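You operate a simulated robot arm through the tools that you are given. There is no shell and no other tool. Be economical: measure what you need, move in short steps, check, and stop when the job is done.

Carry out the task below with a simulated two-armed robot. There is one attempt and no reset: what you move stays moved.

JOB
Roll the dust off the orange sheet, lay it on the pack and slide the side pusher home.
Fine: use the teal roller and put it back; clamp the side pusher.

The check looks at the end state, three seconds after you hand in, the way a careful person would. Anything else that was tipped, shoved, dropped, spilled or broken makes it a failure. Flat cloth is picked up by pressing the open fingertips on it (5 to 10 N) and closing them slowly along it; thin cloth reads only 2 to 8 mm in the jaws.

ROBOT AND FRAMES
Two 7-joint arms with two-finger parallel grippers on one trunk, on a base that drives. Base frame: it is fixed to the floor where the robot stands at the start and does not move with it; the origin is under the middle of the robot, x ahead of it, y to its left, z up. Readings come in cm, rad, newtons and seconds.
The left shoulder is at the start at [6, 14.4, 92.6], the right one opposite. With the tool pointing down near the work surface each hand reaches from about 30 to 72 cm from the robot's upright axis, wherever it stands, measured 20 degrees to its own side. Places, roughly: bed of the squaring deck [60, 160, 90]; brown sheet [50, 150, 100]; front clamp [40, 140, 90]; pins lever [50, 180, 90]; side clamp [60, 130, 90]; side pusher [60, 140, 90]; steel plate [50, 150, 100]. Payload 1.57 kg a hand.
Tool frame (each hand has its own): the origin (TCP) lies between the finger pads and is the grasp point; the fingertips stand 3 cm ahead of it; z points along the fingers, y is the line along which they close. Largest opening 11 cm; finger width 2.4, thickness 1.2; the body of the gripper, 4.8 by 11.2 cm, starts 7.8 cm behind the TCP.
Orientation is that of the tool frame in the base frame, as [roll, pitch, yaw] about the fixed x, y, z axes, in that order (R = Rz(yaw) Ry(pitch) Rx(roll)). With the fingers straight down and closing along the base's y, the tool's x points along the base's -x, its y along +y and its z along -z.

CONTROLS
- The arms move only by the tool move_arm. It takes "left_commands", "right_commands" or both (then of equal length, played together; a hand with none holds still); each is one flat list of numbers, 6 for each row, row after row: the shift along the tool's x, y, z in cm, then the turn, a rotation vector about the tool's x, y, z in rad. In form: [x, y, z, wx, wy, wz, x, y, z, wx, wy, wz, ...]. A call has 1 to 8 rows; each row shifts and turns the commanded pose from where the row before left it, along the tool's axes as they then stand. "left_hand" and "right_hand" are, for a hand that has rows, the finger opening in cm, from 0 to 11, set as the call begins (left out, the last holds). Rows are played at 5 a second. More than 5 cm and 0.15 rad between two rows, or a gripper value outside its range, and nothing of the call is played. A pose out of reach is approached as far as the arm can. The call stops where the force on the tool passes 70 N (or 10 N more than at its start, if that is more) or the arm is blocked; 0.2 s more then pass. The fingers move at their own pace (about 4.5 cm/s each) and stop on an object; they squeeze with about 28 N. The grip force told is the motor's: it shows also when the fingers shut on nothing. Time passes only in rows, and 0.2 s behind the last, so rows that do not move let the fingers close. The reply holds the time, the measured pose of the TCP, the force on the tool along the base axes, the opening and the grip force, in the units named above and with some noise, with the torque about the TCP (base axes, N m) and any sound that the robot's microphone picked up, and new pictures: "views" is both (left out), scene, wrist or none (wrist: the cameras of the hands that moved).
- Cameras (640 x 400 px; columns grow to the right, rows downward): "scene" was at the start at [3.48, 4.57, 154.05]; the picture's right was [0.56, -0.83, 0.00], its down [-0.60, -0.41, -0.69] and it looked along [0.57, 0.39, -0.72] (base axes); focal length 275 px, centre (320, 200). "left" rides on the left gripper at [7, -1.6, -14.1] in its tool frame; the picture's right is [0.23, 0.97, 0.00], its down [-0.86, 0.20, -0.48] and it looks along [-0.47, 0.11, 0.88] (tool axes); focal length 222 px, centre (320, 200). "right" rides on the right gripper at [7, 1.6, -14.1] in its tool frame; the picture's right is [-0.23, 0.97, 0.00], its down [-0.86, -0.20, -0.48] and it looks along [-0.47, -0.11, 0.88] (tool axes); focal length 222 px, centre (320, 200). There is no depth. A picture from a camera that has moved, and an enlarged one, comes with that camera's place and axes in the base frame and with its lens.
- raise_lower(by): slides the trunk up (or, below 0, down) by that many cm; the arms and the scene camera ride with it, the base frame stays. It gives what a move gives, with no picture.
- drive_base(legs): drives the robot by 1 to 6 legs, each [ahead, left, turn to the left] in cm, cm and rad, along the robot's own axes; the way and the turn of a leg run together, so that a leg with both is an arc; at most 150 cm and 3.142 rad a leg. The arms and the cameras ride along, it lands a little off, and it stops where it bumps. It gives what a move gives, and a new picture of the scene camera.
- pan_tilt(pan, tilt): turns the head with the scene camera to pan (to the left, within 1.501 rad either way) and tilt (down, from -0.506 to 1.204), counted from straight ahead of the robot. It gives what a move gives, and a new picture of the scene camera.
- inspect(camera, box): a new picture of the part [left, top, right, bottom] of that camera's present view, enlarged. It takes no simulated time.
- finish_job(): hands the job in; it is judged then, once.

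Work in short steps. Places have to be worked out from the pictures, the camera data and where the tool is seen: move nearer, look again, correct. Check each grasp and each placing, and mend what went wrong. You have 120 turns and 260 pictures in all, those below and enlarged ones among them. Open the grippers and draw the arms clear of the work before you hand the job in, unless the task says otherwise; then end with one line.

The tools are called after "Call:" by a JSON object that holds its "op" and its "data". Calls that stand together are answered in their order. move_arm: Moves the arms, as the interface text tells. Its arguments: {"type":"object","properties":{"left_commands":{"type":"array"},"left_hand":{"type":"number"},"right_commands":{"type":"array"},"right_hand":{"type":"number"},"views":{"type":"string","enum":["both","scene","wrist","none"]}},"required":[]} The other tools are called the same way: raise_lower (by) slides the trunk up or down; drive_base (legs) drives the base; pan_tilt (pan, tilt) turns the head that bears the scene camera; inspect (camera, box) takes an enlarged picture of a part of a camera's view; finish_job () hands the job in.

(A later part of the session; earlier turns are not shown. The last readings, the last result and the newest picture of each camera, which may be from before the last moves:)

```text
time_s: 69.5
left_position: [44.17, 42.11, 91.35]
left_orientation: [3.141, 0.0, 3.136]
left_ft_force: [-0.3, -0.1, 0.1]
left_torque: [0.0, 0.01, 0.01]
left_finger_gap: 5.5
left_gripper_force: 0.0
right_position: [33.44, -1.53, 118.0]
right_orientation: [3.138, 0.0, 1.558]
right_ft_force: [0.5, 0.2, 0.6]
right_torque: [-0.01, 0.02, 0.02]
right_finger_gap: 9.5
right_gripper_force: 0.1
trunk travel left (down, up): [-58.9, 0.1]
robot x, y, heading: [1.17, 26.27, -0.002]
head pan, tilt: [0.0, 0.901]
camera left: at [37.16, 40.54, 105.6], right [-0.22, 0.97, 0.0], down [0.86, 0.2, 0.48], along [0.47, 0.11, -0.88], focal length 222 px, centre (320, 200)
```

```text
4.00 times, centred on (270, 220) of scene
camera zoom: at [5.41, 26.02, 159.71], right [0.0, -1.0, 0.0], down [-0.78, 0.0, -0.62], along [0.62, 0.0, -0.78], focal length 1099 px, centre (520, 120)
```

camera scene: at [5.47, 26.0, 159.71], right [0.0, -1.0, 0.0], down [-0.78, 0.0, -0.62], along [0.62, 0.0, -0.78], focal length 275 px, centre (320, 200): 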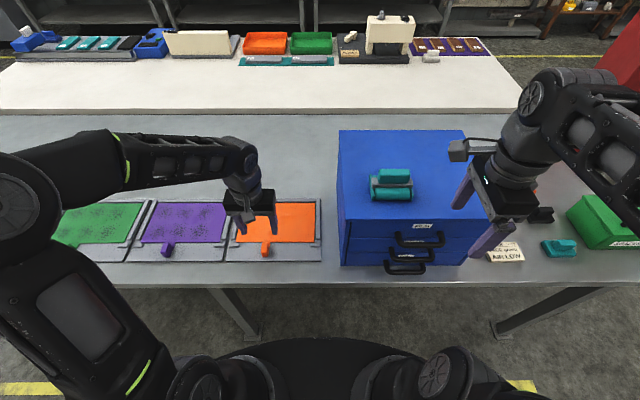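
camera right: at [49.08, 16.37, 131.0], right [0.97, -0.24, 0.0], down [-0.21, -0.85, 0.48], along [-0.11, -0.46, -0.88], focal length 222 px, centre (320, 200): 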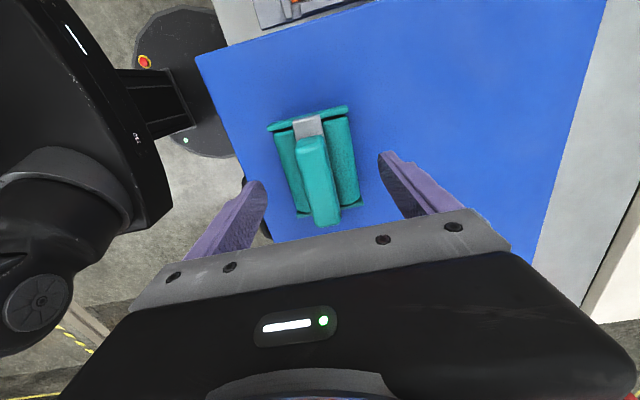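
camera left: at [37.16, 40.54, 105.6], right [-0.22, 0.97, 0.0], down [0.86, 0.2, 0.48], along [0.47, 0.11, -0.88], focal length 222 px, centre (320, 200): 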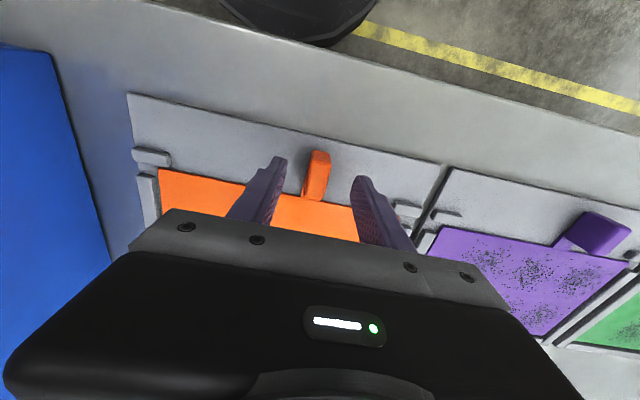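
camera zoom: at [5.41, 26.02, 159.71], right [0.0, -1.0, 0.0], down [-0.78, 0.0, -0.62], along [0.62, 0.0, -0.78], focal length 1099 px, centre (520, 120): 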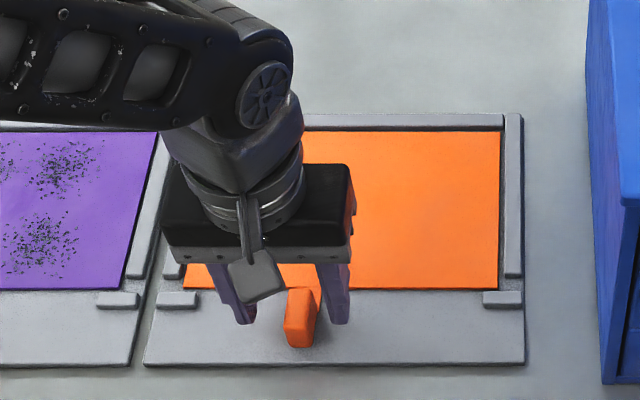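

The block lies between the fingers. I lower to TCP ≈ 88.9, watching for force.

Call:
{"op": "move_arm", "data": {"left_commands": [0.4, 0, 1, 0, 0, 0, 0, 0, 0.8, 0, 0, 0, 0, 0, 0.5, 0, 0, 0, 0, 0, 0, 0, 0, 0], "views": "wrist"}}

```text
time_s: 70.5
left_position: [43.61, 42.05, 89.17]
left_orientation: [-3.141, 0.0, 3.138]
left_ft_force: [0.0, -0.5, 0.2]
left_torque: [0.01, 0.0, -0.01]
left_finger_gap: 5.49
left_gripper_force: 0.1
right_position: [33.45, -1.54, 117.96]
right_orientation: [3.138, 0.0, 1.556]
right_ft_force: [0.0, 0.9, 1.1]
right_torque: [-0.03, -0.01, -0.02]
right_finger_gap: 9.49
right_gripper_force: 0.1
trunk travel left (down, up): [-58.9, 0.1]
robot x, y, heading: [0.94, 25.71, -0.01]
head pan, tilt: [0.0, 0.901]
camera left: at [36.71, 40.33, 103.33], right [-0.22, 0.97, 0.0], down [0.86, 0.2, 0.48], along [0.47, 0.11, -0.88], focal length 222 px, centre (320, 200)
```

left: 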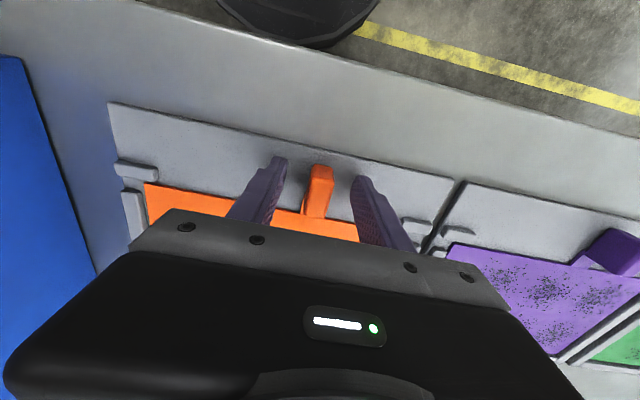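

Well placed; I close on the tab.

Call:
{"op": "move_arm", "data": {"left_commands": [0, 0, 0, 0, 0, 0, 0, 0, 0, 0, 0, 0, 0, 0, 0, 0, 0, 0, 0, 0, 0, 0, 0, 0, 0, 0, 0, 0, 0, 0], "left_hand": 0, "views": "wrist"}}

```text
time_s: 71.7
left_position: [43.71, 41.93, 89.07]
left_orientation: [3.141, -0.001, 3.138]
left_ft_force: [-0.4, 0.7, 0.5]
left_torque: [0.03, 0.06, -0.06]
left_finger_gap: 1.73
left_gripper_force: 27.7
right_position: [33.34, -1.53, 117.93]
right_orientation: [3.14, 0.0, 1.558]
right_ft_force: [0.4, -0.7, -0.2]
right_torque: [-0.03, 0.02, -0.01]
right_finger_gap: 9.5
right_gripper_force: 0.1
trunk travel left (down, up): [-58.9, 0.1]
robot x, y, heading: [0.91, 25.76, -0.006]
head pan, tilt: [0.0, 0.901]
camera left: at [36.72, 40.33, 103.35], right [-0.22, 0.97, 0.0], down [0.86, 0.2, 0.48], along [0.47, 0.11, -0.88], focal length 222 px, centre (320, 200)
```

left: 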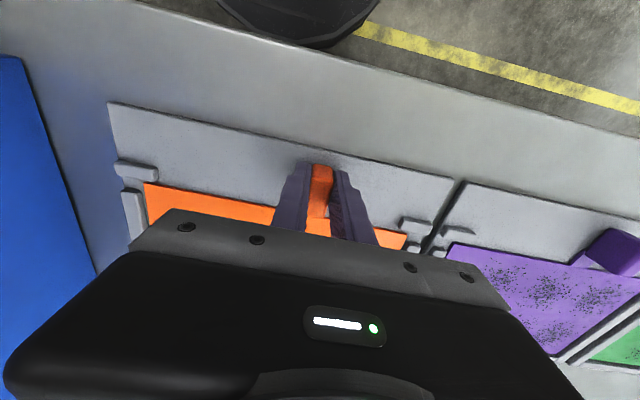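

Gripped (gap 1.73, 27.7 N). I lift slowly 3 cm and check how the sheet hangs.

Call:
{"op": "move_arm", "data": {"left_commands": [0, 0, -0.7, 0, 0, 0, 0, 0, -1, 0, 0, 0, 0, 0, -1.5, 0, 0, 0, 0, 0, 0, 0, 0, 0], "views": "both"}}

Call:
{"op": "inspect", "data": {"camera": "scene", "box": [210, 170, 330, 270]}}

```text
time_s: 72.7
left_position: [43.36, 41.74, 92.15]
left_orientation: [-3.14, 0.0, 3.139]
left_ft_force: [0.2, -0.6, -1.3]
left_torque: [0.05, 0.14, 0.02]
left_finger_gap: 1.76
left_gripper_force: 28.2
right_position: [33.42, -1.5, 117.91]
right_orientation: [3.14, 0.0, 1.557]
right_ft_force: [-0.4, -0.1, -0.7]
right_torque: [0.01, 0.02, 0.0]
right_finger_gap: 9.51
right_gripper_force: 0.0
trunk travel left (down, up): [-58.9, 0.1]
robot x, y, heading: [0.7, 26.03, -0.002]
head pan, tilt: [0.0, 0.901]
camera scene: at [5.41, 26.04, 159.71], right [0.0, -1.0, 0.0], down [-0.78, 0.0, -0.62], along [0.62, 0.0, -0.78], focal length 275 px, centre (320, 200)
camera left: at [36.52, 40.22, 106.39], right [-0.22, 0.97, 0.0], down [0.86, 0.2, 0.48], along [0.47, 0.11, -0.88], focal length 222 px, centre (320, 200)
```

scene: 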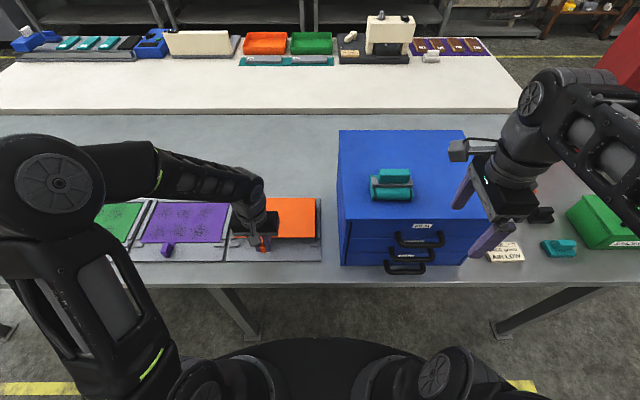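
left: 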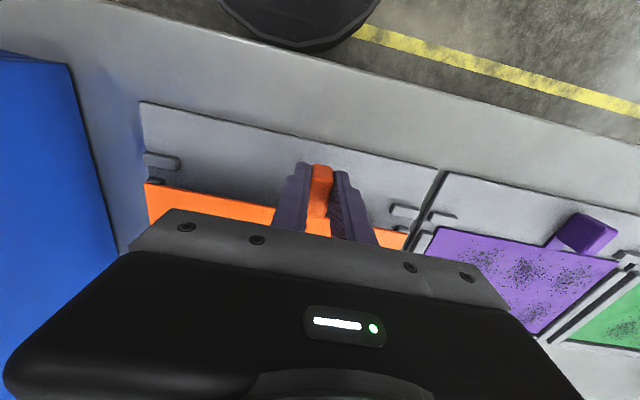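

```text
4.00 times, centred on (270, 220) of scene
camera zoom: at [5.41, 26.04, 159.71], right [0.0, -1.0, 0.0], down [-0.78, 0.0, -0.62], along [0.62, 0.0, -0.78], focal length 1099 px, centre (520, 120)
```

zoom: 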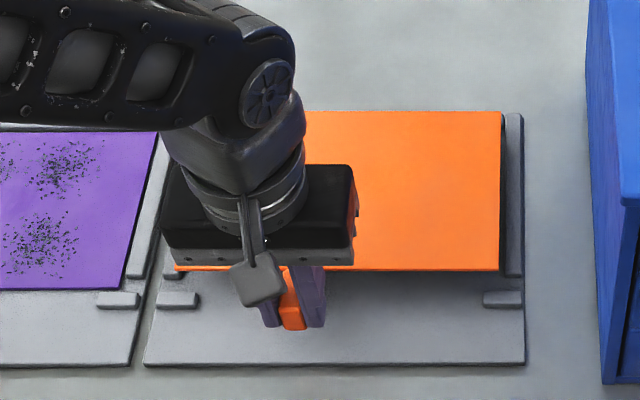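

The sheet is rigid and level. I lift it high, then drive left ~119 cm to the deck.

Call:
{"op": "move_arm", "data": {"left_commands": [0, 0, -3, 0, 0, 0, 0, 0, -4, 0, 0, 0, 0, 0, -4, 0, 0, 0, 0, 0, -4, 0, 0, 0, 0, 0, -3, 0, 0, 0], "views": "none"}}

Call:
{"op": "drive_base", "data": {"legs": [[0, 119, 0.003]]}}

```text
time_s: 73.9
left_position: [43.58, 42.16, 110.51]
left_orientation: [3.141, -0.001, 3.138]
left_ft_force: [1.0, 0.3, -1.2]
left_torque: [0.02, 0.17, -0.01]
left_finger_gap: 1.73
left_gripper_force: 28.0
right_position: [33.35, -1.45, 118.02]
right_orientation: [3.14, 0.001, 1.557]
right_ft_force: [0.2, -0.1, 0.6]
right_torque: [-0.02, 0.02, 0.03]
right_finger_gap: 9.48
right_gripper_force: 0.0
trunk travel left (down, up): [-58.9, 0.1]
robot x, y, heading: [0.86, 26.07, 0.001]
head pan, tilt: [0.0, 0.901]
```

```text
time_s: 80.0
left_position: [46.0, 161.31, 110.45]
left_orientation: [3.142, 0.001, 3.112]
left_ft_force: [0.2, -0.2, -2.2]
left_torque: [-0.01, 0.19, -0.02]
left_finger_gap: 1.75
left_gripper_force: 28.2
right_position: [34.68, 117.92, 118.03]
right_orientation: [3.141, 0.0, 1.53]
right_ft_force: [0.5, -0.5, 0.8]
right_torque: [0.0, 0.01, -0.03]
right_finger_gap: 9.5
right_gripper_force: 0.1
trunk travel left (down, up): [-58.9, 0.1]
robot x, y, heading: [2.95, 146.36, -0.027]
head pan, tilt: [0.0, 0.901]
camera scene: at [7.4, 146.2, 159.71], right [-0.03, -1.0, 0.0], down [-0.78, 0.02, -0.62], along [0.62, -0.02, -0.78], focal length 275 px, centre (320, 200)
```

scene: 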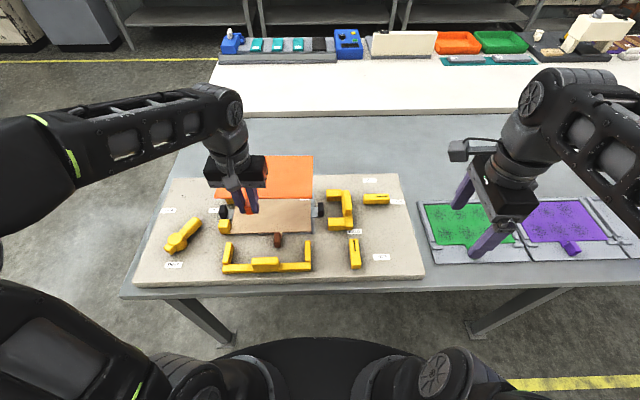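

I correct the yaw by 0.028 and lower to TCP z≈101, then check alignment.

Call:
{"op": "move_arm", "data": {"left_commands": [0, 0, 2, 0, 0, -0.028, 0, 0, 3, 0, 0, 0, 0, 0, 3, 0, 0, 0, 0, 0, 1.5, 0, 0, 0, 0, 0, 0, 0, 0, 0], "views": "both"}}

Call:
{"op": "inspect", "data": {"camera": "scene", "box": [190, 140, 350, 280]}}

```text
time_s: 81.2
left_position: [45.97, 161.43, 100.97]
left_orientation: [-3.14, 0.0, 3.139]
left_ft_force: [0.0, 0.1, -1.3]
left_torque: [0.04, 0.12, 0.02]
left_finger_gap: 1.75
left_gripper_force: 28.0
right_position: [34.63, 117.78, 117.97]
right_orientation: [3.139, 0.001, 1.533]
right_ft_force: [1.0, -0.3, -0.2]
right_torque: [-0.01, 0.04, 0.03]
right_finger_gap: 9.52
right_gripper_force: 0.1
trunk travel left (down, up): [-58.9, 0.1]
robot x, y, heading: [2.92, 146.39, -0.029]
head pan, tilt: [0.0, 0.901]
camera scene: at [7.39, 146.15, 159.71], right [-0.03, -1.0, 0.0], down [-0.78, 0.02, -0.62], along [0.62, -0.02, -0.78], focal length 275 px, centre (320, 200)
camera left: at [39.03, 159.82, 115.2], right [-0.23, 0.97, 0.0], down [0.86, 0.2, 0.48], along [0.47, 0.11, -0.88], focal length 222 px, centre (320, 200)
```

scene: 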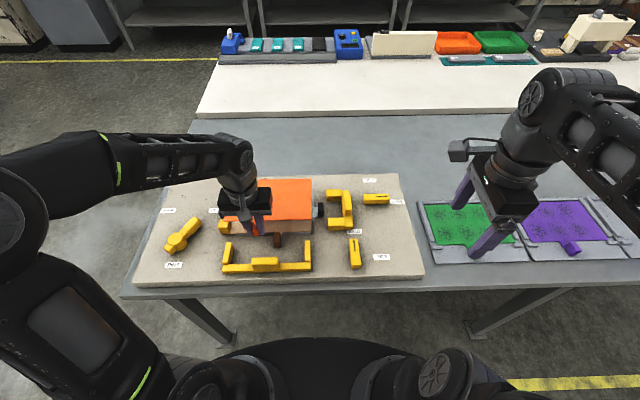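
left: 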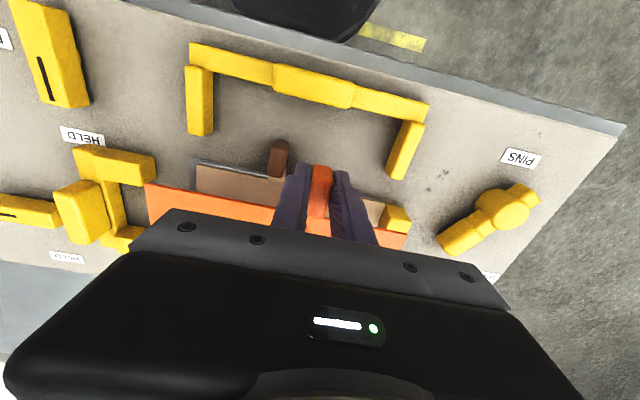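

```text
2.86 times, centred on (270, 210) of scene
camera zoom: at [7.39, 146.15, 159.71], right [-0.03, -1.0, 0.0], down [-0.78, 0.02, -0.62], along [0.62, -0.02, -0.78], focal length 785 px, centre (463, 171)
```

zoom: 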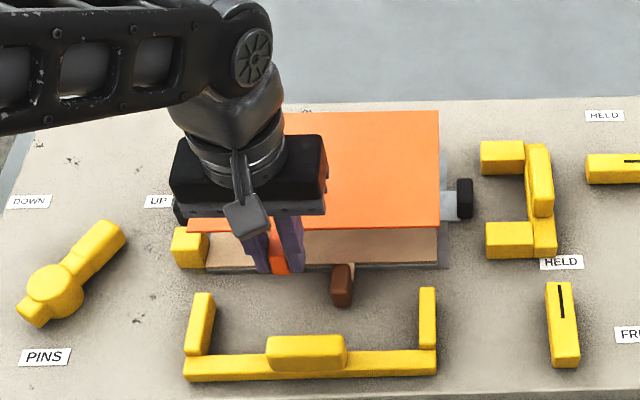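

Brown sheet: z≈90, front edge x≈50.9, right edge y≈147.4. Target TCP (46.7, 161.0). I shift and descend to z≈95.

Call:
{"op": "move_arm", "data": {"left_commands": [-0.7, -0.45, 1.5, 0, 0, 0, 0, 0, 2, 0, 0, 0, 0, 0, 1.5, 0, 0, 0, 0, 0, 0, 0, 0, 0], "views": "both"}}

Call:
{"op": "inspect", "data": {"camera": "scene", "box": [200, 160, 340, 280]}}

Call:
{"op": "inspect", "data": {"camera": "left", "box": [130, 130, 430, 270]}}

```text
time_s: 82.2
left_position: [46.82, 161.08, 95.93]
left_orientation: [3.141, 0.0, 3.14]
left_ft_force: [0.5, 0.2, -1.6]
left_torque: [0.01, 0.15, -0.02]
left_finger_gap: 1.73
left_gripper_force: 27.6
right_position: [34.56, 117.95, 117.87]
right_orientation: [3.14, -0.001, 1.529]
right_ft_force: [0.0, 0.3, 0.0]
right_torque: [0.03, -0.03, 0.01]
right_finger_gap: 9.51
right_gripper_force: 0.0
trunk travel left (down, up): [-58.9, 0.1]
robot x, y, heading: [3.13, 146.68, -0.031]
head pan, tilt: [0.0, 0.901]
camera scene: at [7.37, 146.17, 159.71], right [-0.03, -1.0, 0.0], down [-0.78, 0.02, -0.62], along [0.62, -0.02, -0.78], focal length 275 px, centre (320, 200)
camera left: at [39.85, 159.45, 110.14], right [-0.22, 0.97, 0.0], down [0.86, 0.2, 0.48], along [0.47, 0.11, -0.88], focal length 222 px, centre (320, 200)
```

scene: 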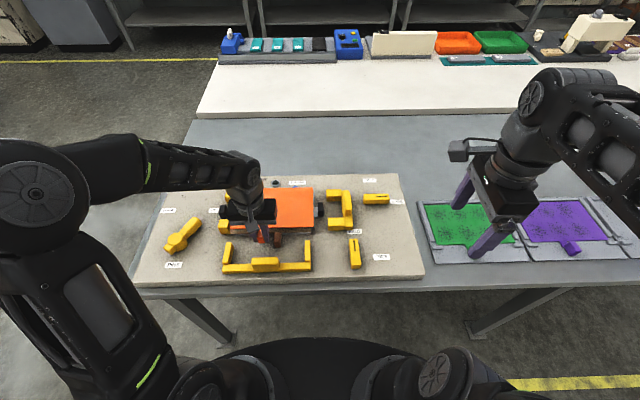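
left: 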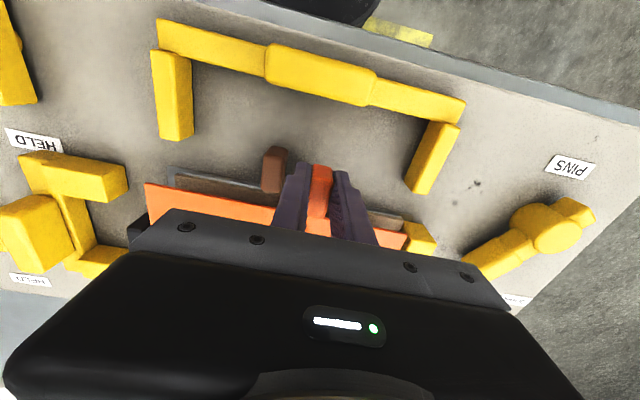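

```text
3.33 times, centred on (270, 220) of scene
camera zoom: at [7.37, 146.17, 159.71], right [-0.03, -1.0, 0.0], down [-0.78, 0.02, -0.62], along [0.62, -0.02, -0.78], focal length 916 px, centre (487, 133)
```

zoom: 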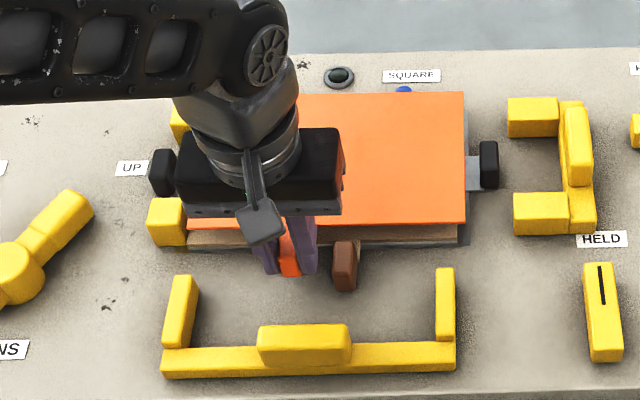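

```text
2.13 times, centred on (280, 200) of left
camera zoom: at [39.85, 159.45, 110.14], right [-0.22, 0.97, 0.0], down [0.86, 0.2, 0.48], along [0.47, 0.11, -0.88], focal length 474 px, centre (405, 200)
```

zoom: 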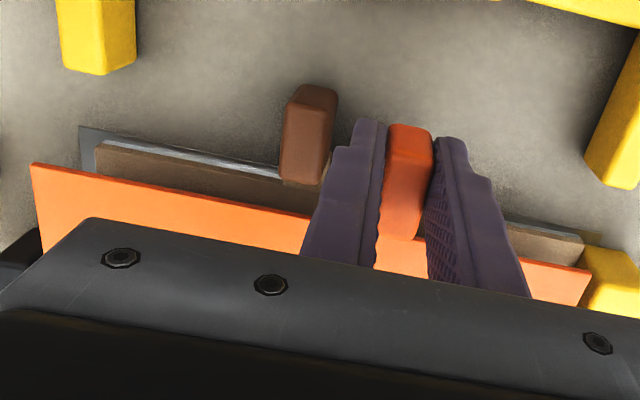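

Alignment looks right (left gap about 0.6 cm). I lower in small steps, watching the force.

Call:
{"op": "move_arm", "data": {"left_commands": [0, 0, 0.7, 0, 0, 0, 0, 0, 0.6, 0, 0, 0, 0, 0, 0.5, 0, 0, 0, 0, 0, 0, 0, 0, 0], "views": "wrist"}}

Call:
{"op": "inspect", "data": {"camera": "left", "box": [330, 170, 450, 270]}}

Call:
{"op": "inspect", "data": {"camera": "scene", "box": [210, 160, 350, 260]}}

```text
time_s: 83.2
left_position: [46.74, 160.86, 94.4]
left_orientation: [-3.141, -0.001, 3.139]
left_ft_force: [0.3, -0.3, -2.0]
left_torque: [0.03, 0.17, 0.02]
left_finger_gap: 1.73
left_gripper_force: 28.3
right_position: [34.67, 117.95, 117.95]
right_orientation: [3.139, 0.0, 1.53]
right_ft_force: [-0.1, -0.5, -0.2]
right_torque: [-0.01, 0.0, -0.01]
right_finger_gap: 9.51
right_gripper_force: 0.2
trunk travel left (down, up): [-58.9, 0.1]
robot x, y, heading: [2.87, 146.37, -0.032]
head pan, tilt: [0.0, 0.901]
camera left: at [39.81, 159.29, 108.54], right [-0.23, 0.97, 0.0], down [0.86, 0.2, 0.48], along [0.47, 0.11, -0.88], focal length 222 px, centre (320, 200)
```

left: 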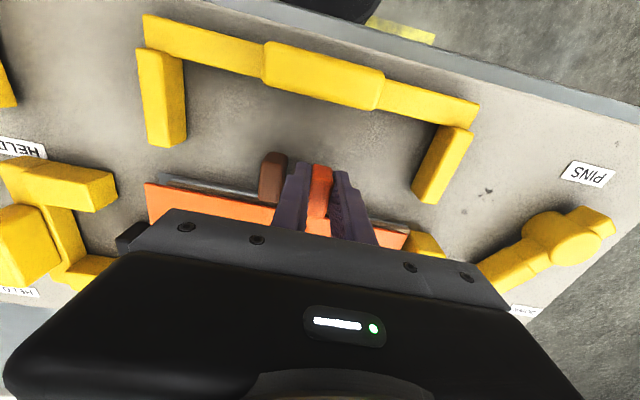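

```text
4.00 times, centred on (390, 220) of left
camera zoom: at [39.81, 159.29, 108.54], right [-0.23, 0.97, 0.0], down [0.86, 0.2, 0.48], along [0.47, 0.11, -0.88], focal length 888 px, centre (40, 120)
```

zoom: 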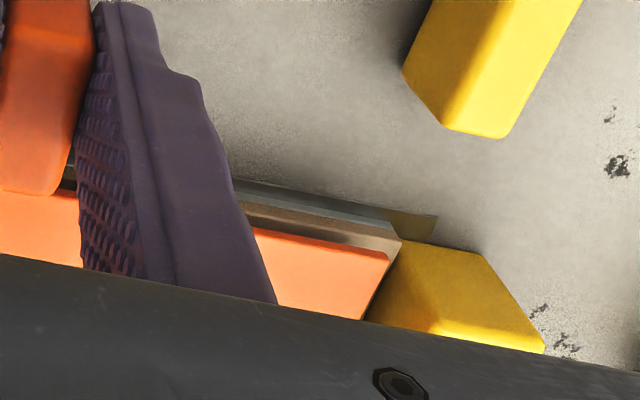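

```text
4.00 times, centred on (280, 210) of scene
camera zoom: at [7.4, 146.16, 159.71], right [-0.03, -1.0, 0.0], down [-0.78, 0.02, -0.62], along [0.62, -0.02, -0.78], focal length 1099 px, centre (480, 160)
```

zoom: 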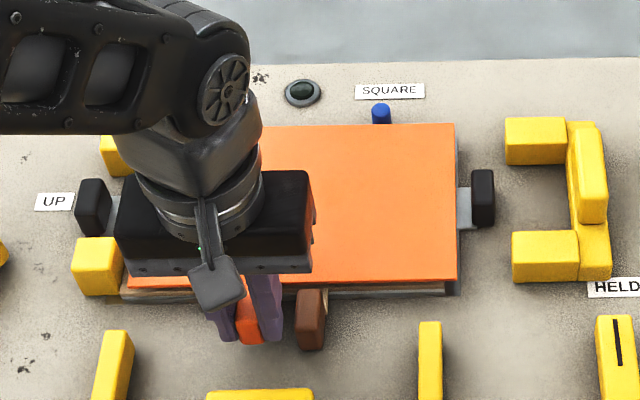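

Sits inside the stop and behind the pins. Lower to contact.

Call:
{"op": "move_arm", "data": {"left_commands": [0, 0, 0.4, 0, 0, 0, 0, 0, 0.4, 0, 0, 0, 0, 0, 0, 0, 0, 0], "views": "none"}}

Call:
{"op": "move_arm", "data": {"left_commands": [0, 0, 0.3, 0, 0, 0, 0, 0, 0, 0, 0, 0], "views": "wrist"}}

Call:
{"op": "inspect", "data": {"camera": "scene", "box": [210, 160, 350, 260]}}

```text
time_s: 84.0
left_position: [46.66, 160.77, 93.54]
left_orientation: [-3.141, -0.001, 3.139]
left_ft_force: [0.0, 0.2, -1.6]
left_torque: [0.03, 0.15, -0.01]
left_finger_gap: 1.73
left_gripper_force: 27.9
right_position: [34.75, 117.9, 118.0]
right_orientation: [-3.141, 0.0, 1.531]
right_ft_force: [0.7, -0.2, -0.5]
right_torque: [-0.04, 0.02, 0.02]
right_finger_gap: 9.51
right_gripper_force: 0.2
trunk travel left (down, up): [-58.9, 0.1]
robot x, y, heading: [3.06, 146.46, -0.025]
head pan, tilt: [0.0, 0.901]
```

```text
time_s: 84.6
left_position: [46.79, 160.82, 93.25]
left_orientation: [-3.141, 0.006, 3.141]
left_ft_force: [-0.6, 1.0, 16.0]
left_torque: [0.03, -0.61, 0.01]
left_finger_gap: 1.75
left_gripper_force: 27.6
right_position: [34.64, 117.83, 118.05]
right_orientation: [3.141, -0.002, 1.53]
right_ft_force: [-0.1, 0.0, 0.6]
right_torque: [0.03, -0.02, -0.03]
right_finger_gap: 9.49
right_gripper_force: 0.0
trunk travel left (down, up): [-58.9, 0.1]
robot x, y, heading: [3.27, 145.97, -0.026]
head pan, tilt: [0.0, 0.901]
camera left: at [39.74, 159.15, 107.43], right [-0.22, 0.97, 0.0], down [0.85, 0.2, 0.48], along [0.47, 0.11, -0.88], focal length 222 px, centre (320, 200)
```

left: 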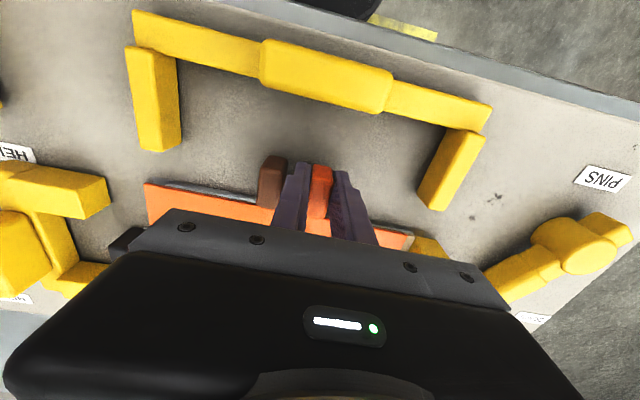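

```text
4.00 times, centred on (280, 210) of scene
camera zoom: at [7.25, 146.13, 159.74], right [-0.03, -1.0, 0.0], down [-0.78, 0.02, -0.62], along [0.62, -0.02, -0.78], focal length 1099 px, centre (480, 160)
```

zoom: 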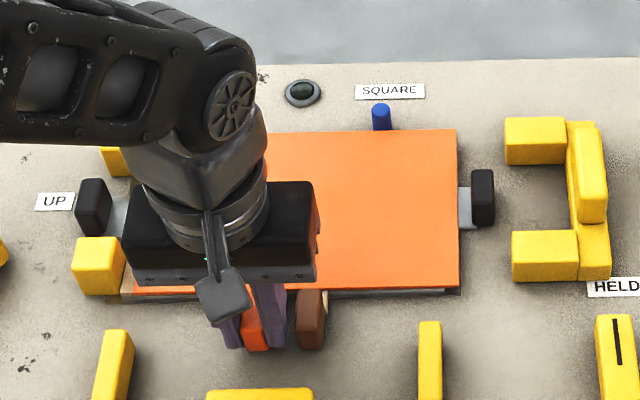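

Seated with 16 N. I ease off and nudge gently forward to find the back pins.

Call:
{"op": "move_arm", "data": {"left_commands": [0, 0, -0.3, 0, 0, 0, -0.2, 0, 0, 0, 0, 0, -0.1, 0, 0, 0, 0, 0, 0, 0, 0, 0, 0, 0], "views": "none"}}

Call:
{"op": "move_arm", "data": {"left_commands": [-0.2, 0, 0, 0, 0, 0, 0, 0, 0, 0, 0, 0], "views": "none"}}

Call:
{"op": "inspect", "data": {"camera": "scene", "box": [220, 160, 340, 250]}}

```text
time_s: 85.6
left_position: [46.97, 160.88, 93.37]
left_orientation: [-3.14, -0.003, 3.139]
left_ft_force: [-0.4, -0.5, -2.5]
left_torque: [0.0, 0.13, 0.0]
left_finger_gap: 1.74
left_gripper_force: 28.2
right_position: [34.73, 117.94, 118.0]
right_orientation: [3.141, -0.001, 1.53]
right_ft_force: [-0.6, 0.2, -0.1]
right_torque: [-0.03, 0.02, 0.0]
right_finger_gap: 9.51
right_gripper_force: 0.0
trunk travel left (down, up): [-58.9, 0.1]
robot x, y, heading: [3.17, 146.24, -0.03]
head pan, tilt: [0.0, 0.901]
```

```text
time_s: 86.2
left_position: [46.95, 160.83, 93.32]
left_orientation: [3.141, -0.002, 3.14]
left_ft_force: [-2.7, -0.9, -2.6]
left_torque: [0.01, 0.2, 0.07]
left_finger_gap: 1.74
left_gripper_force: 28.3
right_position: [34.65, 117.93, 118.0]
right_orientation: [3.139, 0.0, 1.53]
right_ft_force: [0.0, 0.1, -0.2]
right_torque: [0.01, 0.0, 0.0]
right_finger_gap: 9.51
right_gripper_force: 0.0
trunk travel left (down, up): [-58.9, 0.1]
robot x, y, heading: [3.08, 146.3, -0.026]
head pan, tilt: [0.0, 0.901]
```

```text
4.44 times, centred on (280, 205) of scene
camera zoom: at [7.37, 146.15, 159.71], right [-0.03, -1.0, 0.0], down [-0.78, 0.02, -0.62], along [0.62, -0.02, -0.78], focal length 1222 px, centre (498, 178)
```

zoom: 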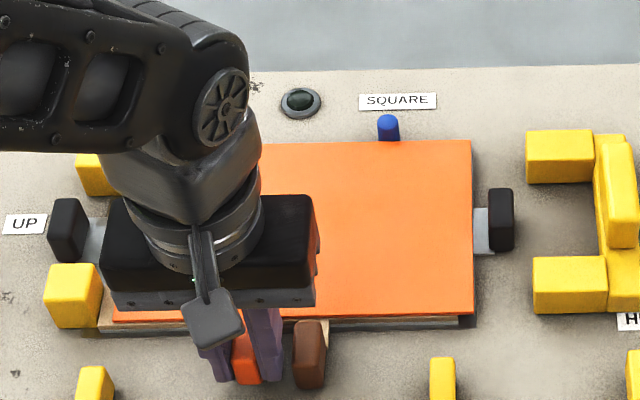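

Pins are felt (Fx −2.7). I settle down 0.15, open only to 2.6 cm (brown tab is close), then lift.

Call:
{"op": "move_arm", "data": {"left_commands": [0.1, 0, 0.15, 0, 0, 0, 0, 0, 0, 0, 0, 0], "views": "none"}}

Call:
{"op": "move_arm", "data": {"left_commands": [0, 0, 0, 0, 0, 0, 0, 0, 0, 0, 0, 0, 0, 0, 0, 0, 0, 0], "left_hand": 2.6, "views": "wrist"}}

```text
time_s: 86.8
left_position: [47.07, 160.71, 93.32]
left_orientation: [3.14, 0.0, 3.14]
left_ft_force: [-2.2, 0.9, 8.8]
left_torque: [0.07, -0.12, 0.1]
left_finger_gap: 1.73
left_gripper_force: 28.0
right_position: [34.57, 117.98, 118.02]
right_orientation: [3.14, -0.001, 1.531]
right_ft_force: [-0.1, -0.7, -0.4]
right_torque: [-0.01, 0.0, 0.03]
right_finger_gap: 9.5
right_gripper_force: 0.1
trunk travel left (down, up): [-58.9, 0.1]
robot x, y, heading: [2.79, 146.31, -0.027]
head pan, tilt: [0.0, 0.901]
```

```text
time_s: 87.6
left_position: [47.11, 160.83, 93.27]
left_orientation: [-3.141, 0.001, 3.139]
left_ft_force: [1.2, 0.2, -0.3]
left_torque: [0.0, 0.01, -0.02]
left_finger_gap: 2.61
left_gripper_force: 0.0
right_position: [34.68, 117.84, 117.94]
right_orientation: [3.139, 0.0, 1.529]
right_ft_force: [0.6, -0.6, 0.4]
right_torque: [0.03, 0.0, -0.01]
right_finger_gap: 9.52
right_gripper_force: 0.1
trunk travel left (down, up): [-58.9, 0.1]
robot x, y, heading: [3.34, 146.45, -0.031]
head pan, tilt: [0.0, 0.901]
camera left: at [40.18, 159.17, 107.39], right [-0.22, 0.97, 0.0], down [0.86, 0.2, 0.48], along [0.47, 0.11, -0.88], focal length 222 px, centre (320, 200)
```

left: 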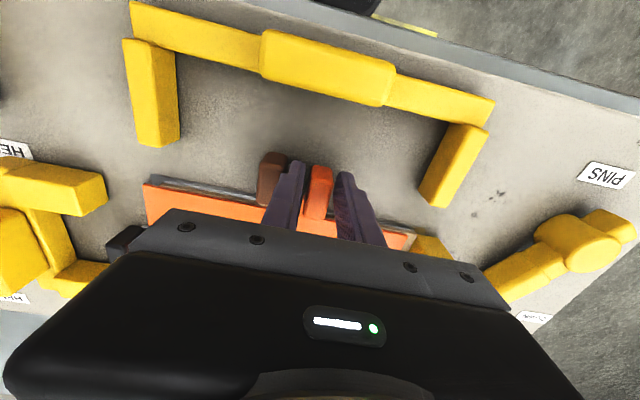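

Released. I lift the left hand straight up and draw it back and to the left.

Call:
{"op": "move_arm", "data": {"left_commands": [0, 0, -1, 0, 0, 0, 0, 0, -2, 0, 0, 0, 0, 0, -4, 0, 0, 0, 0, 0, -4, 0, 0, 0, 0, 0, -4, 0, 0, 0, 3, 3, -2, 0, 0, 0, 3, 4, 0, 0, 0, 0, 3, 4, 0, 0, 0, 0], "views": "scene"}}

Call:
{"op": "inspect", "data": {"camera": "scene", "box": [210, 160, 410, 290]}}

```text
time_s: 89.4
left_position: [38.18, 171.96, 110.35]
left_orientation: [-3.141, 0.0, 3.14]
left_ft_force: [0.1, 0.0, 0.3]
left_torque: [-0.03, -0.06, 0.0]
left_finger_gap: 2.6
left_gripper_force: 0.1
right_position: [34.63, 117.92, 118.09]
right_orientation: [3.141, 0.0, 1.531]
right_ft_force: [1.1, 0.0, -0.8]
right_torque: [-0.02, 0.01, 0.05]
right_finger_gap: 9.47
right_gripper_force: 0.1
trunk travel left (down, up): [-58.9, 0.1]
robot x, y, heading: [2.75, 146.23, -0.035]
head pan, tilt: [0.0, 0.901]
camera scene: at [7.24, 146.23, 159.72], right [-0.03, -1.0, 0.0], down [-0.78, 0.02, -0.62], along [0.62, -0.02, -0.78], focal length 275 px, centre (320, 200)
```

scene: 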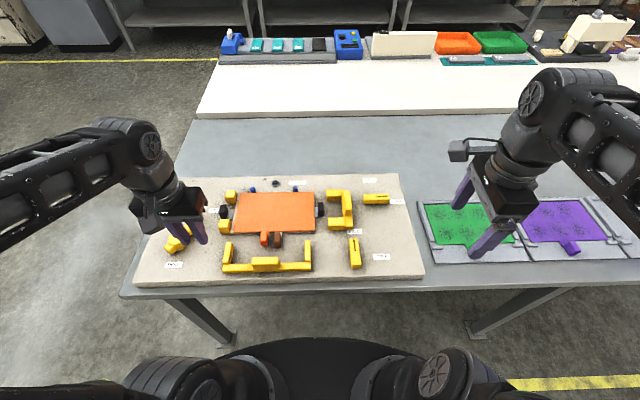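

```text
3.08 times, centred on (310, 225) of scene
camera zoom: at [7.24, 146.23, 159.72], right [-0.03, -1.0, 0.0], down [-0.78, 0.02, -0.62], along [0.62, -0.02, -0.78], focal length 846 px, centre (351, 123)
```

zoom: 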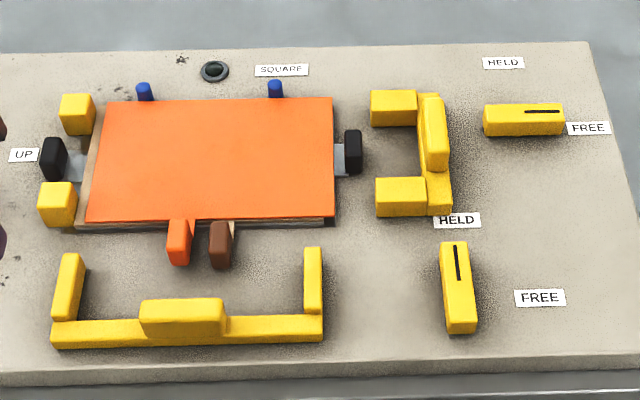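

Sheet lies squarely on the pack. Now I turn the right hand back (closing along y) to grip the side pusher's handle at ≈(57.5, 136.4).

Call:
{"op": "move_arm", "data": {"right_commands": [0, 0, 0, 0, 0, -0.145, 0, 0, 0, 0, 0, -0.145, 0, 0, 0, 0, 0, -0.145, 0, 0, 0, 0, 0, -0.145, 0, 0, 0, 0, 0, -0.145, 0, 0, 0, 0, 0, -0.145, 0, 0, 0, 0, 0, -0.145, 0, 0, 0, 0, 0, -0.145], "right_hand": 5, "views": "none"}}

Call:
{"op": "move_arm", "data": {"right_commands": [0, 0, 0, 0, 0, -0.145, 0, 0, 0, 0, 0, -0.145, 0, 0, 0, 0, 0, -0.145, 0, 0, 0, 0, 0, -0.02], "views": "wrist"}}

```text
time_s: 91.2
left_position: [38.39, 171.93, 110.35]
left_orientation: [-3.141, 0.0, 3.14]
left_ft_force: [0.2, 0.4, 0.3]
left_torque: [0.02, 0.0, -0.01]
left_finger_gap: 2.61
left_gripper_force: 0.0
right_position: [34.79, 117.91, 117.94]
right_orientation: [3.14, 0.002, 2.694]
right_ft_force: [-0.1, -0.2, -0.1]
right_torque: [-0.01, 0.0, 0.0]
right_finger_gap: 5.01
right_gripper_force: 0.0
trunk travel left (down, up): [-58.9, 0.1]
robot x, y, heading: [2.75, 146.26, -0.029]
head pan, tilt: [0.0, 0.901]
```

```text
time_s: 92.2
left_position: [38.36, 171.87, 110.46]
left_orientation: [-3.141, 0.0, 3.139]
left_ft_force: [0.1, -0.7, -0.2]
left_torque: [-0.02, -0.02, -0.02]
left_finger_gap: 2.62
left_gripper_force: 0.1
right_position: [34.62, 117.98, 117.94]
right_orientation: [-3.141, 0.001, -3.134]
right_ft_force: [-0.4, 0.0, 0.3]
right_torque: [-0.01, 0.05, 0.03]
right_finger_gap: 5.03
right_gripper_force: 0.1
trunk travel left (down, up): [-58.9, 0.1]
robot x, y, heading: [2.76, 146.18, -0.028]
head pan, tilt: [0.0, 0.901]
camera right: at [27.55, 119.43, 132.09], right [0.22, 0.98, 0.0], down [0.86, -0.19, 0.48], along [0.47, -0.11, -0.88], focal length 222 px, centre (320, 200)
```

right: 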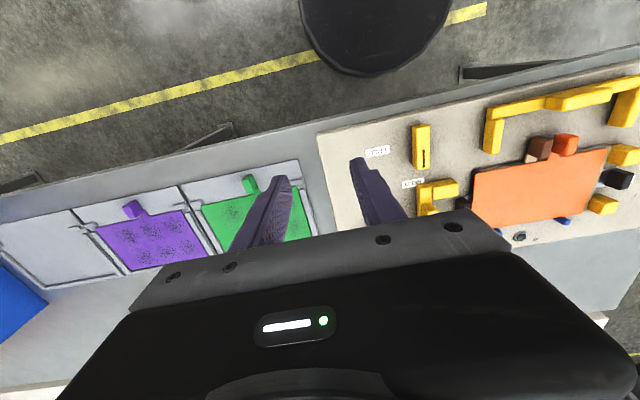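

Moving over the pusher handle at z≈106.

Call:
{"op": "move_arm", "data": {"right_commands": [-3.2, 2.6, 0.5, 0, 0, 0, -3.2, 2.6, 1, 0, 0, 0, -3.2, 2.6, 1.5, 0, 0, 0, -3.2, 2.6, 2, 0, 0, 0, -3.2, 2.7, 2, 0, 0, 0, -3.2, 2.7, 2, 0, 0, 0, -3.2, 2.6, 2, 0, 0, 0, 0, 0, 0, 0, 0, 0], "views": "both"}}

```text
time_s: 94.0
left_position: [38.24, 171.85, 110.37]
left_orientation: [-3.141, 0.0, 3.141]
left_ft_force: [-0.2, 0.5, -0.6]
left_torque: [0.0, 0.03, -0.02]
left_finger_gap: 2.58
left_gripper_force: 0.1
right_position: [57.23, 136.26, 107.01]
right_orientation: [3.142, 0.004, -3.137]
right_ft_force: [0.4, 0.4, 0.5]
right_torque: [0.0, 0.0, 0.02]
right_finger_gap: 5.02
right_gripper_force: 0.1
trunk travel left (down, up): [-58.9, 0.1]
robot x, y, heading: [2.97, 146.41, -0.031]
head pan, tilt: [0.0, 0.901]
camera scene: at [7.3, 146.1, 159.71], right [-0.03, -1.0, 0.0], down [-0.78, 0.02, -0.62], along [0.62, -0.02, -0.78], focal length 275 px, centre (320, 200)
camera right: at [50.03, 137.81, 121.07], right [0.22, 0.97, 0.0], down [0.85, -0.2, 0.48], along [0.47, -0.11, -0.88], focal length 222 px, centre (320, 200)
```

scene: 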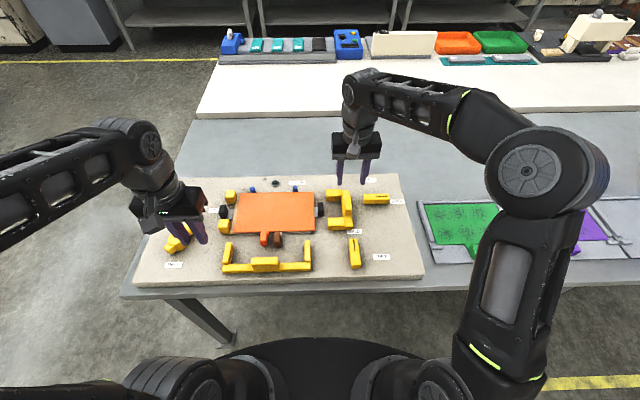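
right: 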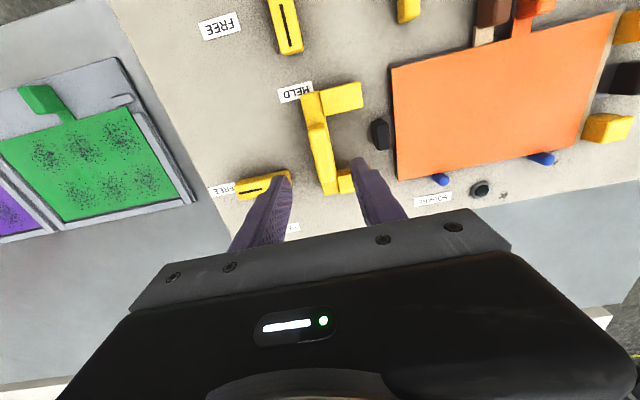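

Handle centre ≈(58.3, 135.9). I adjust and descend to z≈99.

Call:
{"op": "move_arm", "data": {"right_commands": [-0.8, -0.3, 3, 0, 0, 0, 0, 0, 3, 0, 0, 0, 0, 0, 2, 0, 0, 0, 0, 0, 0, 0, 0, 0], "views": "both"}}

Call:
{"op": "inspect", "data": {"camera": "right", "box": [200, 40, 440, 220]}}

Call:
{"op": "inspect", "data": {"camera": "scene", "box": [300, 140, 420, 240]}}

```text
time_s: 95.0
left_position: [38.17, 171.84, 110.35]
left_orientation: [3.141, 0.001, 3.14]
left_ft_force: [0.1, -0.3, -0.2]
left_torque: [-0.02, -0.01, -0.04]
left_finger_gap: 2.59
left_gripper_force: 0.1
right_position: [57.96, 136.11, 98.94]
right_orientation: [-3.141, 0.003, -3.138]
right_ft_force: [-0.4, 0.5, 0.0]
right_torque: [-0.02, -0.01, 0.03]
right_finger_gap: 5.02
right_gripper_force: 0.1
trunk travel left (down, up): [-58.9, 0.1]
robot x, y, heading: [3.42, 146.43, -0.027]
head pan, tilt: [0.0, 0.901]
camera scene: at [7.38, 146.16, 159.71], right [-0.03, -1.0, 0.0], down [-0.78, 0.02, -0.62], along [0.62, -0.02, -0.78], focal length 275 px, centre (320, 200)
camera right: at [50.93, 137.64, 112.99], right [0.22, 0.97, 0.0], down [0.86, -0.2, 0.48], along [0.47, -0.11, -0.88], focal length 222 px, centre (320, 200)
```

scene: 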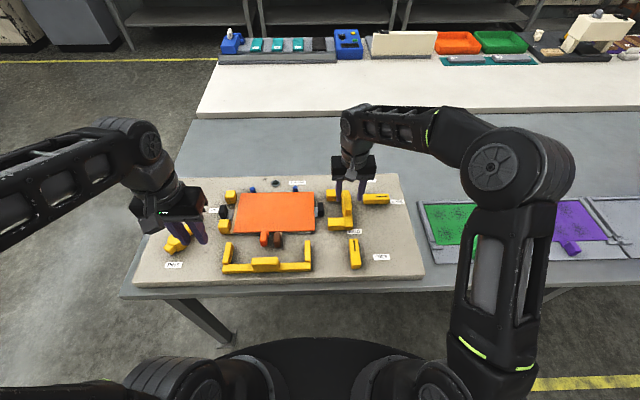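
right: 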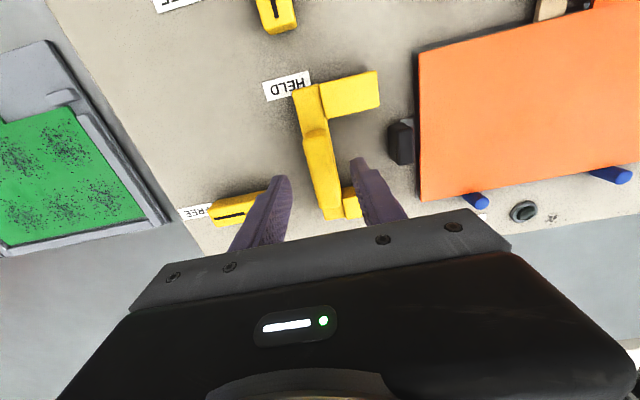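

```text
2.22 times, centred on (320, 130) of right
camera zoom: at [50.93, 137.64, 112.99], right [0.22, 0.97, 0.0], down [0.86, -0.2, 0.48], along [0.47, -0.11, -0.88], focal length 494 px, centre (320, 356)
```

zoom: 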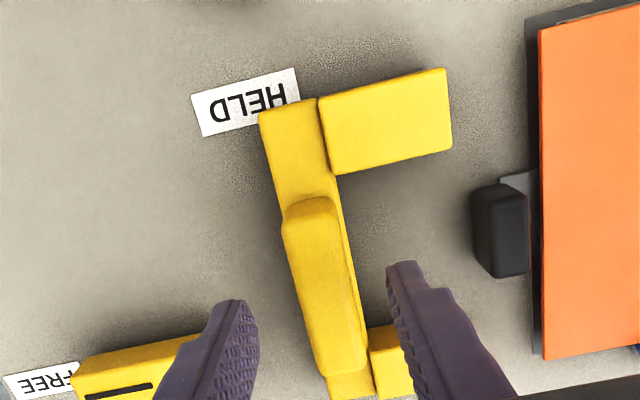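

```text
4.00 times, centred on (360, 190) of scene
camera zoom: at [7.38, 146.16, 159.71], right [-0.03, -1.0, 0.0], down [-0.78, 0.02, -0.62], along [0.62, -0.02, -0.78], focal length 1099 px, centre (160, 240)
```

zoom: 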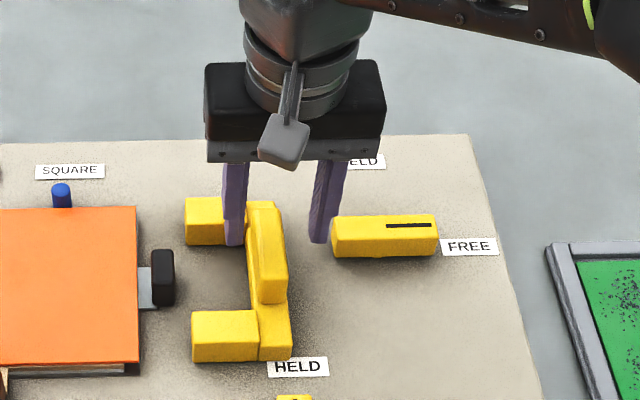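

Handle centred between the fingers. I descend ~4 cm with force check and close.

Call:
{"op": "move_arm", "data": {"right_commands": [0, 0, 1.5, 0, 0, 0, 0, 0, 1.2, 0, 0, 0, 0, 0, 0.8, 0, 0, 0, 0, 0, 0, 0, 0, 0], "views": "wrist"}}

Call:
{"op": "inspect", "data": {"camera": "scene", "box": [300, 140, 420, 240]}}

```text
time_s: 96.0
left_position: [38.22, 171.87, 110.22]
left_orientation: [-3.14, -0.001, 3.139]
left_ft_force: [0.5, -0.2, 0.1]
left_torque: [-0.01, -0.01, 0.04]
left_finger_gap: 2.6
left_gripper_force: 0.0
right_position: [57.97, 136.12, 95.54]
right_orientation: [3.141, 0.002, -3.136]
right_ft_force: [-0.8, -0.1, 0.0]
right_torque: [0.01, 0.01, 0.0]
right_finger_gap: 5.02
right_gripper_force: 0.1
trunk travel left (down, up): [-58.9, 0.1]
robot x, y, heading: [3.1, 146.24, -0.032]
head pan, tilt: [0.0, 0.901]
camera right: at [50.83, 137.62, 109.69], right [0.22, 0.97, 0.0], down [0.86, -0.2, 0.48], along [0.47, -0.11, -0.88], focal length 222 px, centre (320, 200)
```

right: 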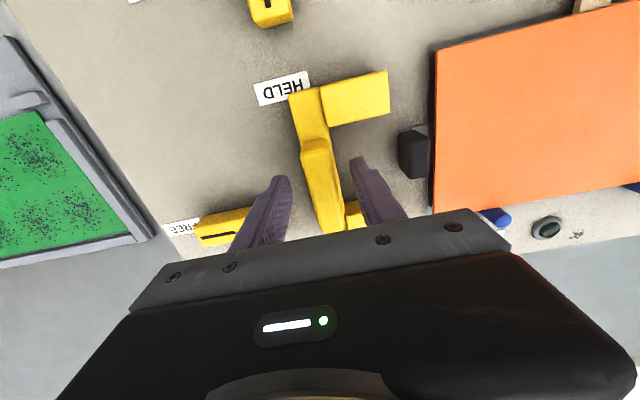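

```text
4.00 times, centred on (360, 190) of scene
camera zoom: at [7.39, 146.16, 159.71], right [-0.03, -1.0, 0.0], down [-0.78, 0.02, -0.62], along [0.62, -0.02, -0.78], focal length 1099 px, centre (160, 240)
```

zoom: 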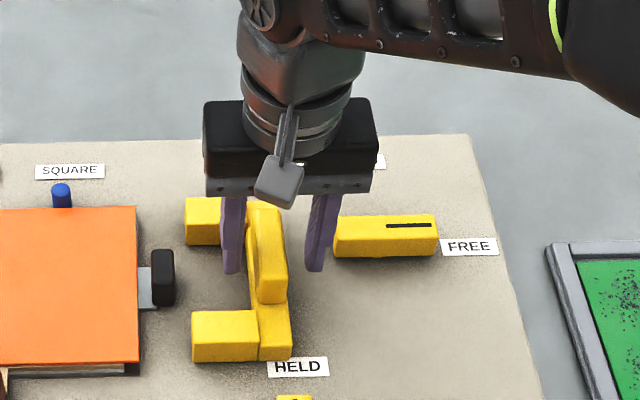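

Free of contact. One more 0.8 cm down, then close on the handle.

Call:
{"op": "move_arm", "data": {"right_commands": [0, 0, 0.4, 0, 0, 0, 0, 0, 0.4, 0, 0, 0, 0, 0, 0, 0, 0, 0], "views": "none"}}

Call:
{"op": "move_arm", "data": {"right_commands": [0, 0, 0, 0, 0, 0, 0, 0, 0, 0, 0, 0, 0, 0, 0, 0, 0, 0, 0, 0, 0, 0, 0, 0], "right_hand": 1, "views": "wrist"}}

```text
time_s: 96.8
left_position: [38.32, 171.99, 110.37]
left_orientation: [-3.141, 0.0, 3.14]
left_ft_force: [0.4, 0.7, -0.2]
left_torque: [0.04, 0.03, 0.01]
left_finger_gap: 2.58
left_gripper_force: 0.2
right_position: [57.93, 136.0, 94.65]
right_orientation: [-3.14, 0.002, -3.136]
right_ft_force: [0.2, 0.4, -0.8]
right_torque: [0.01, -0.01, -0.01]
right_finger_gap: 5.0
right_gripper_force: 0.0
trunk travel left (down, up): [-58.9, 0.1]
robot x, y, heading: [2.87, 146.3, -0.032]
head pan, tilt: [0.0, 0.901]
```

```text
time_s: 97.8
left_position: [38.25, 172.13, 110.39]
left_orientation: [3.141, -0.001, 3.14]
left_ft_force: [-0.4, 0.8, -0.9]
left_torque: [-0.02, -0.01, 0.0]
left_finger_gap: 2.61
left_gripper_force: 0.2
right_position: [57.9, 136.2, 94.75]
right_orientation: [3.14, 0.0, -3.138]
right_ft_force: [-0.3, 9.3, -3.6]
right_torque: [0.03, -0.26, -0.61]
right_finger_gap: 2.17
right_gripper_force: 35.2
trunk travel left (down, up): [-58.9, 0.1]
robot x, y, heading: [3.02, 146.17, -0.028]
head pan, tilt: [0.0, 0.901]
camera right: at [50.81, 137.8, 108.82], right [0.22, 0.97, 0.0], down [0.86, -0.2, 0.48], along [0.47, -0.11, -0.88], focal length 222 px, centre (320, 200)
```

right: 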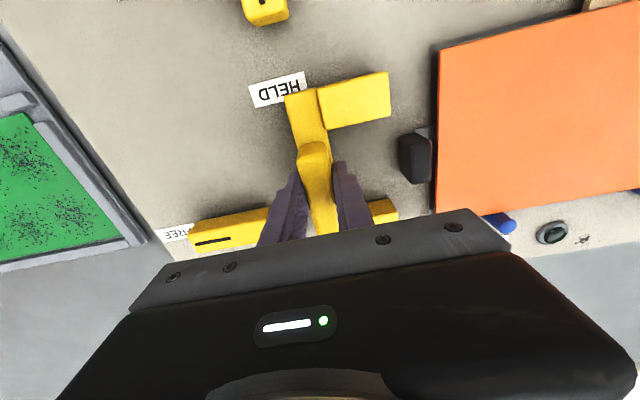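

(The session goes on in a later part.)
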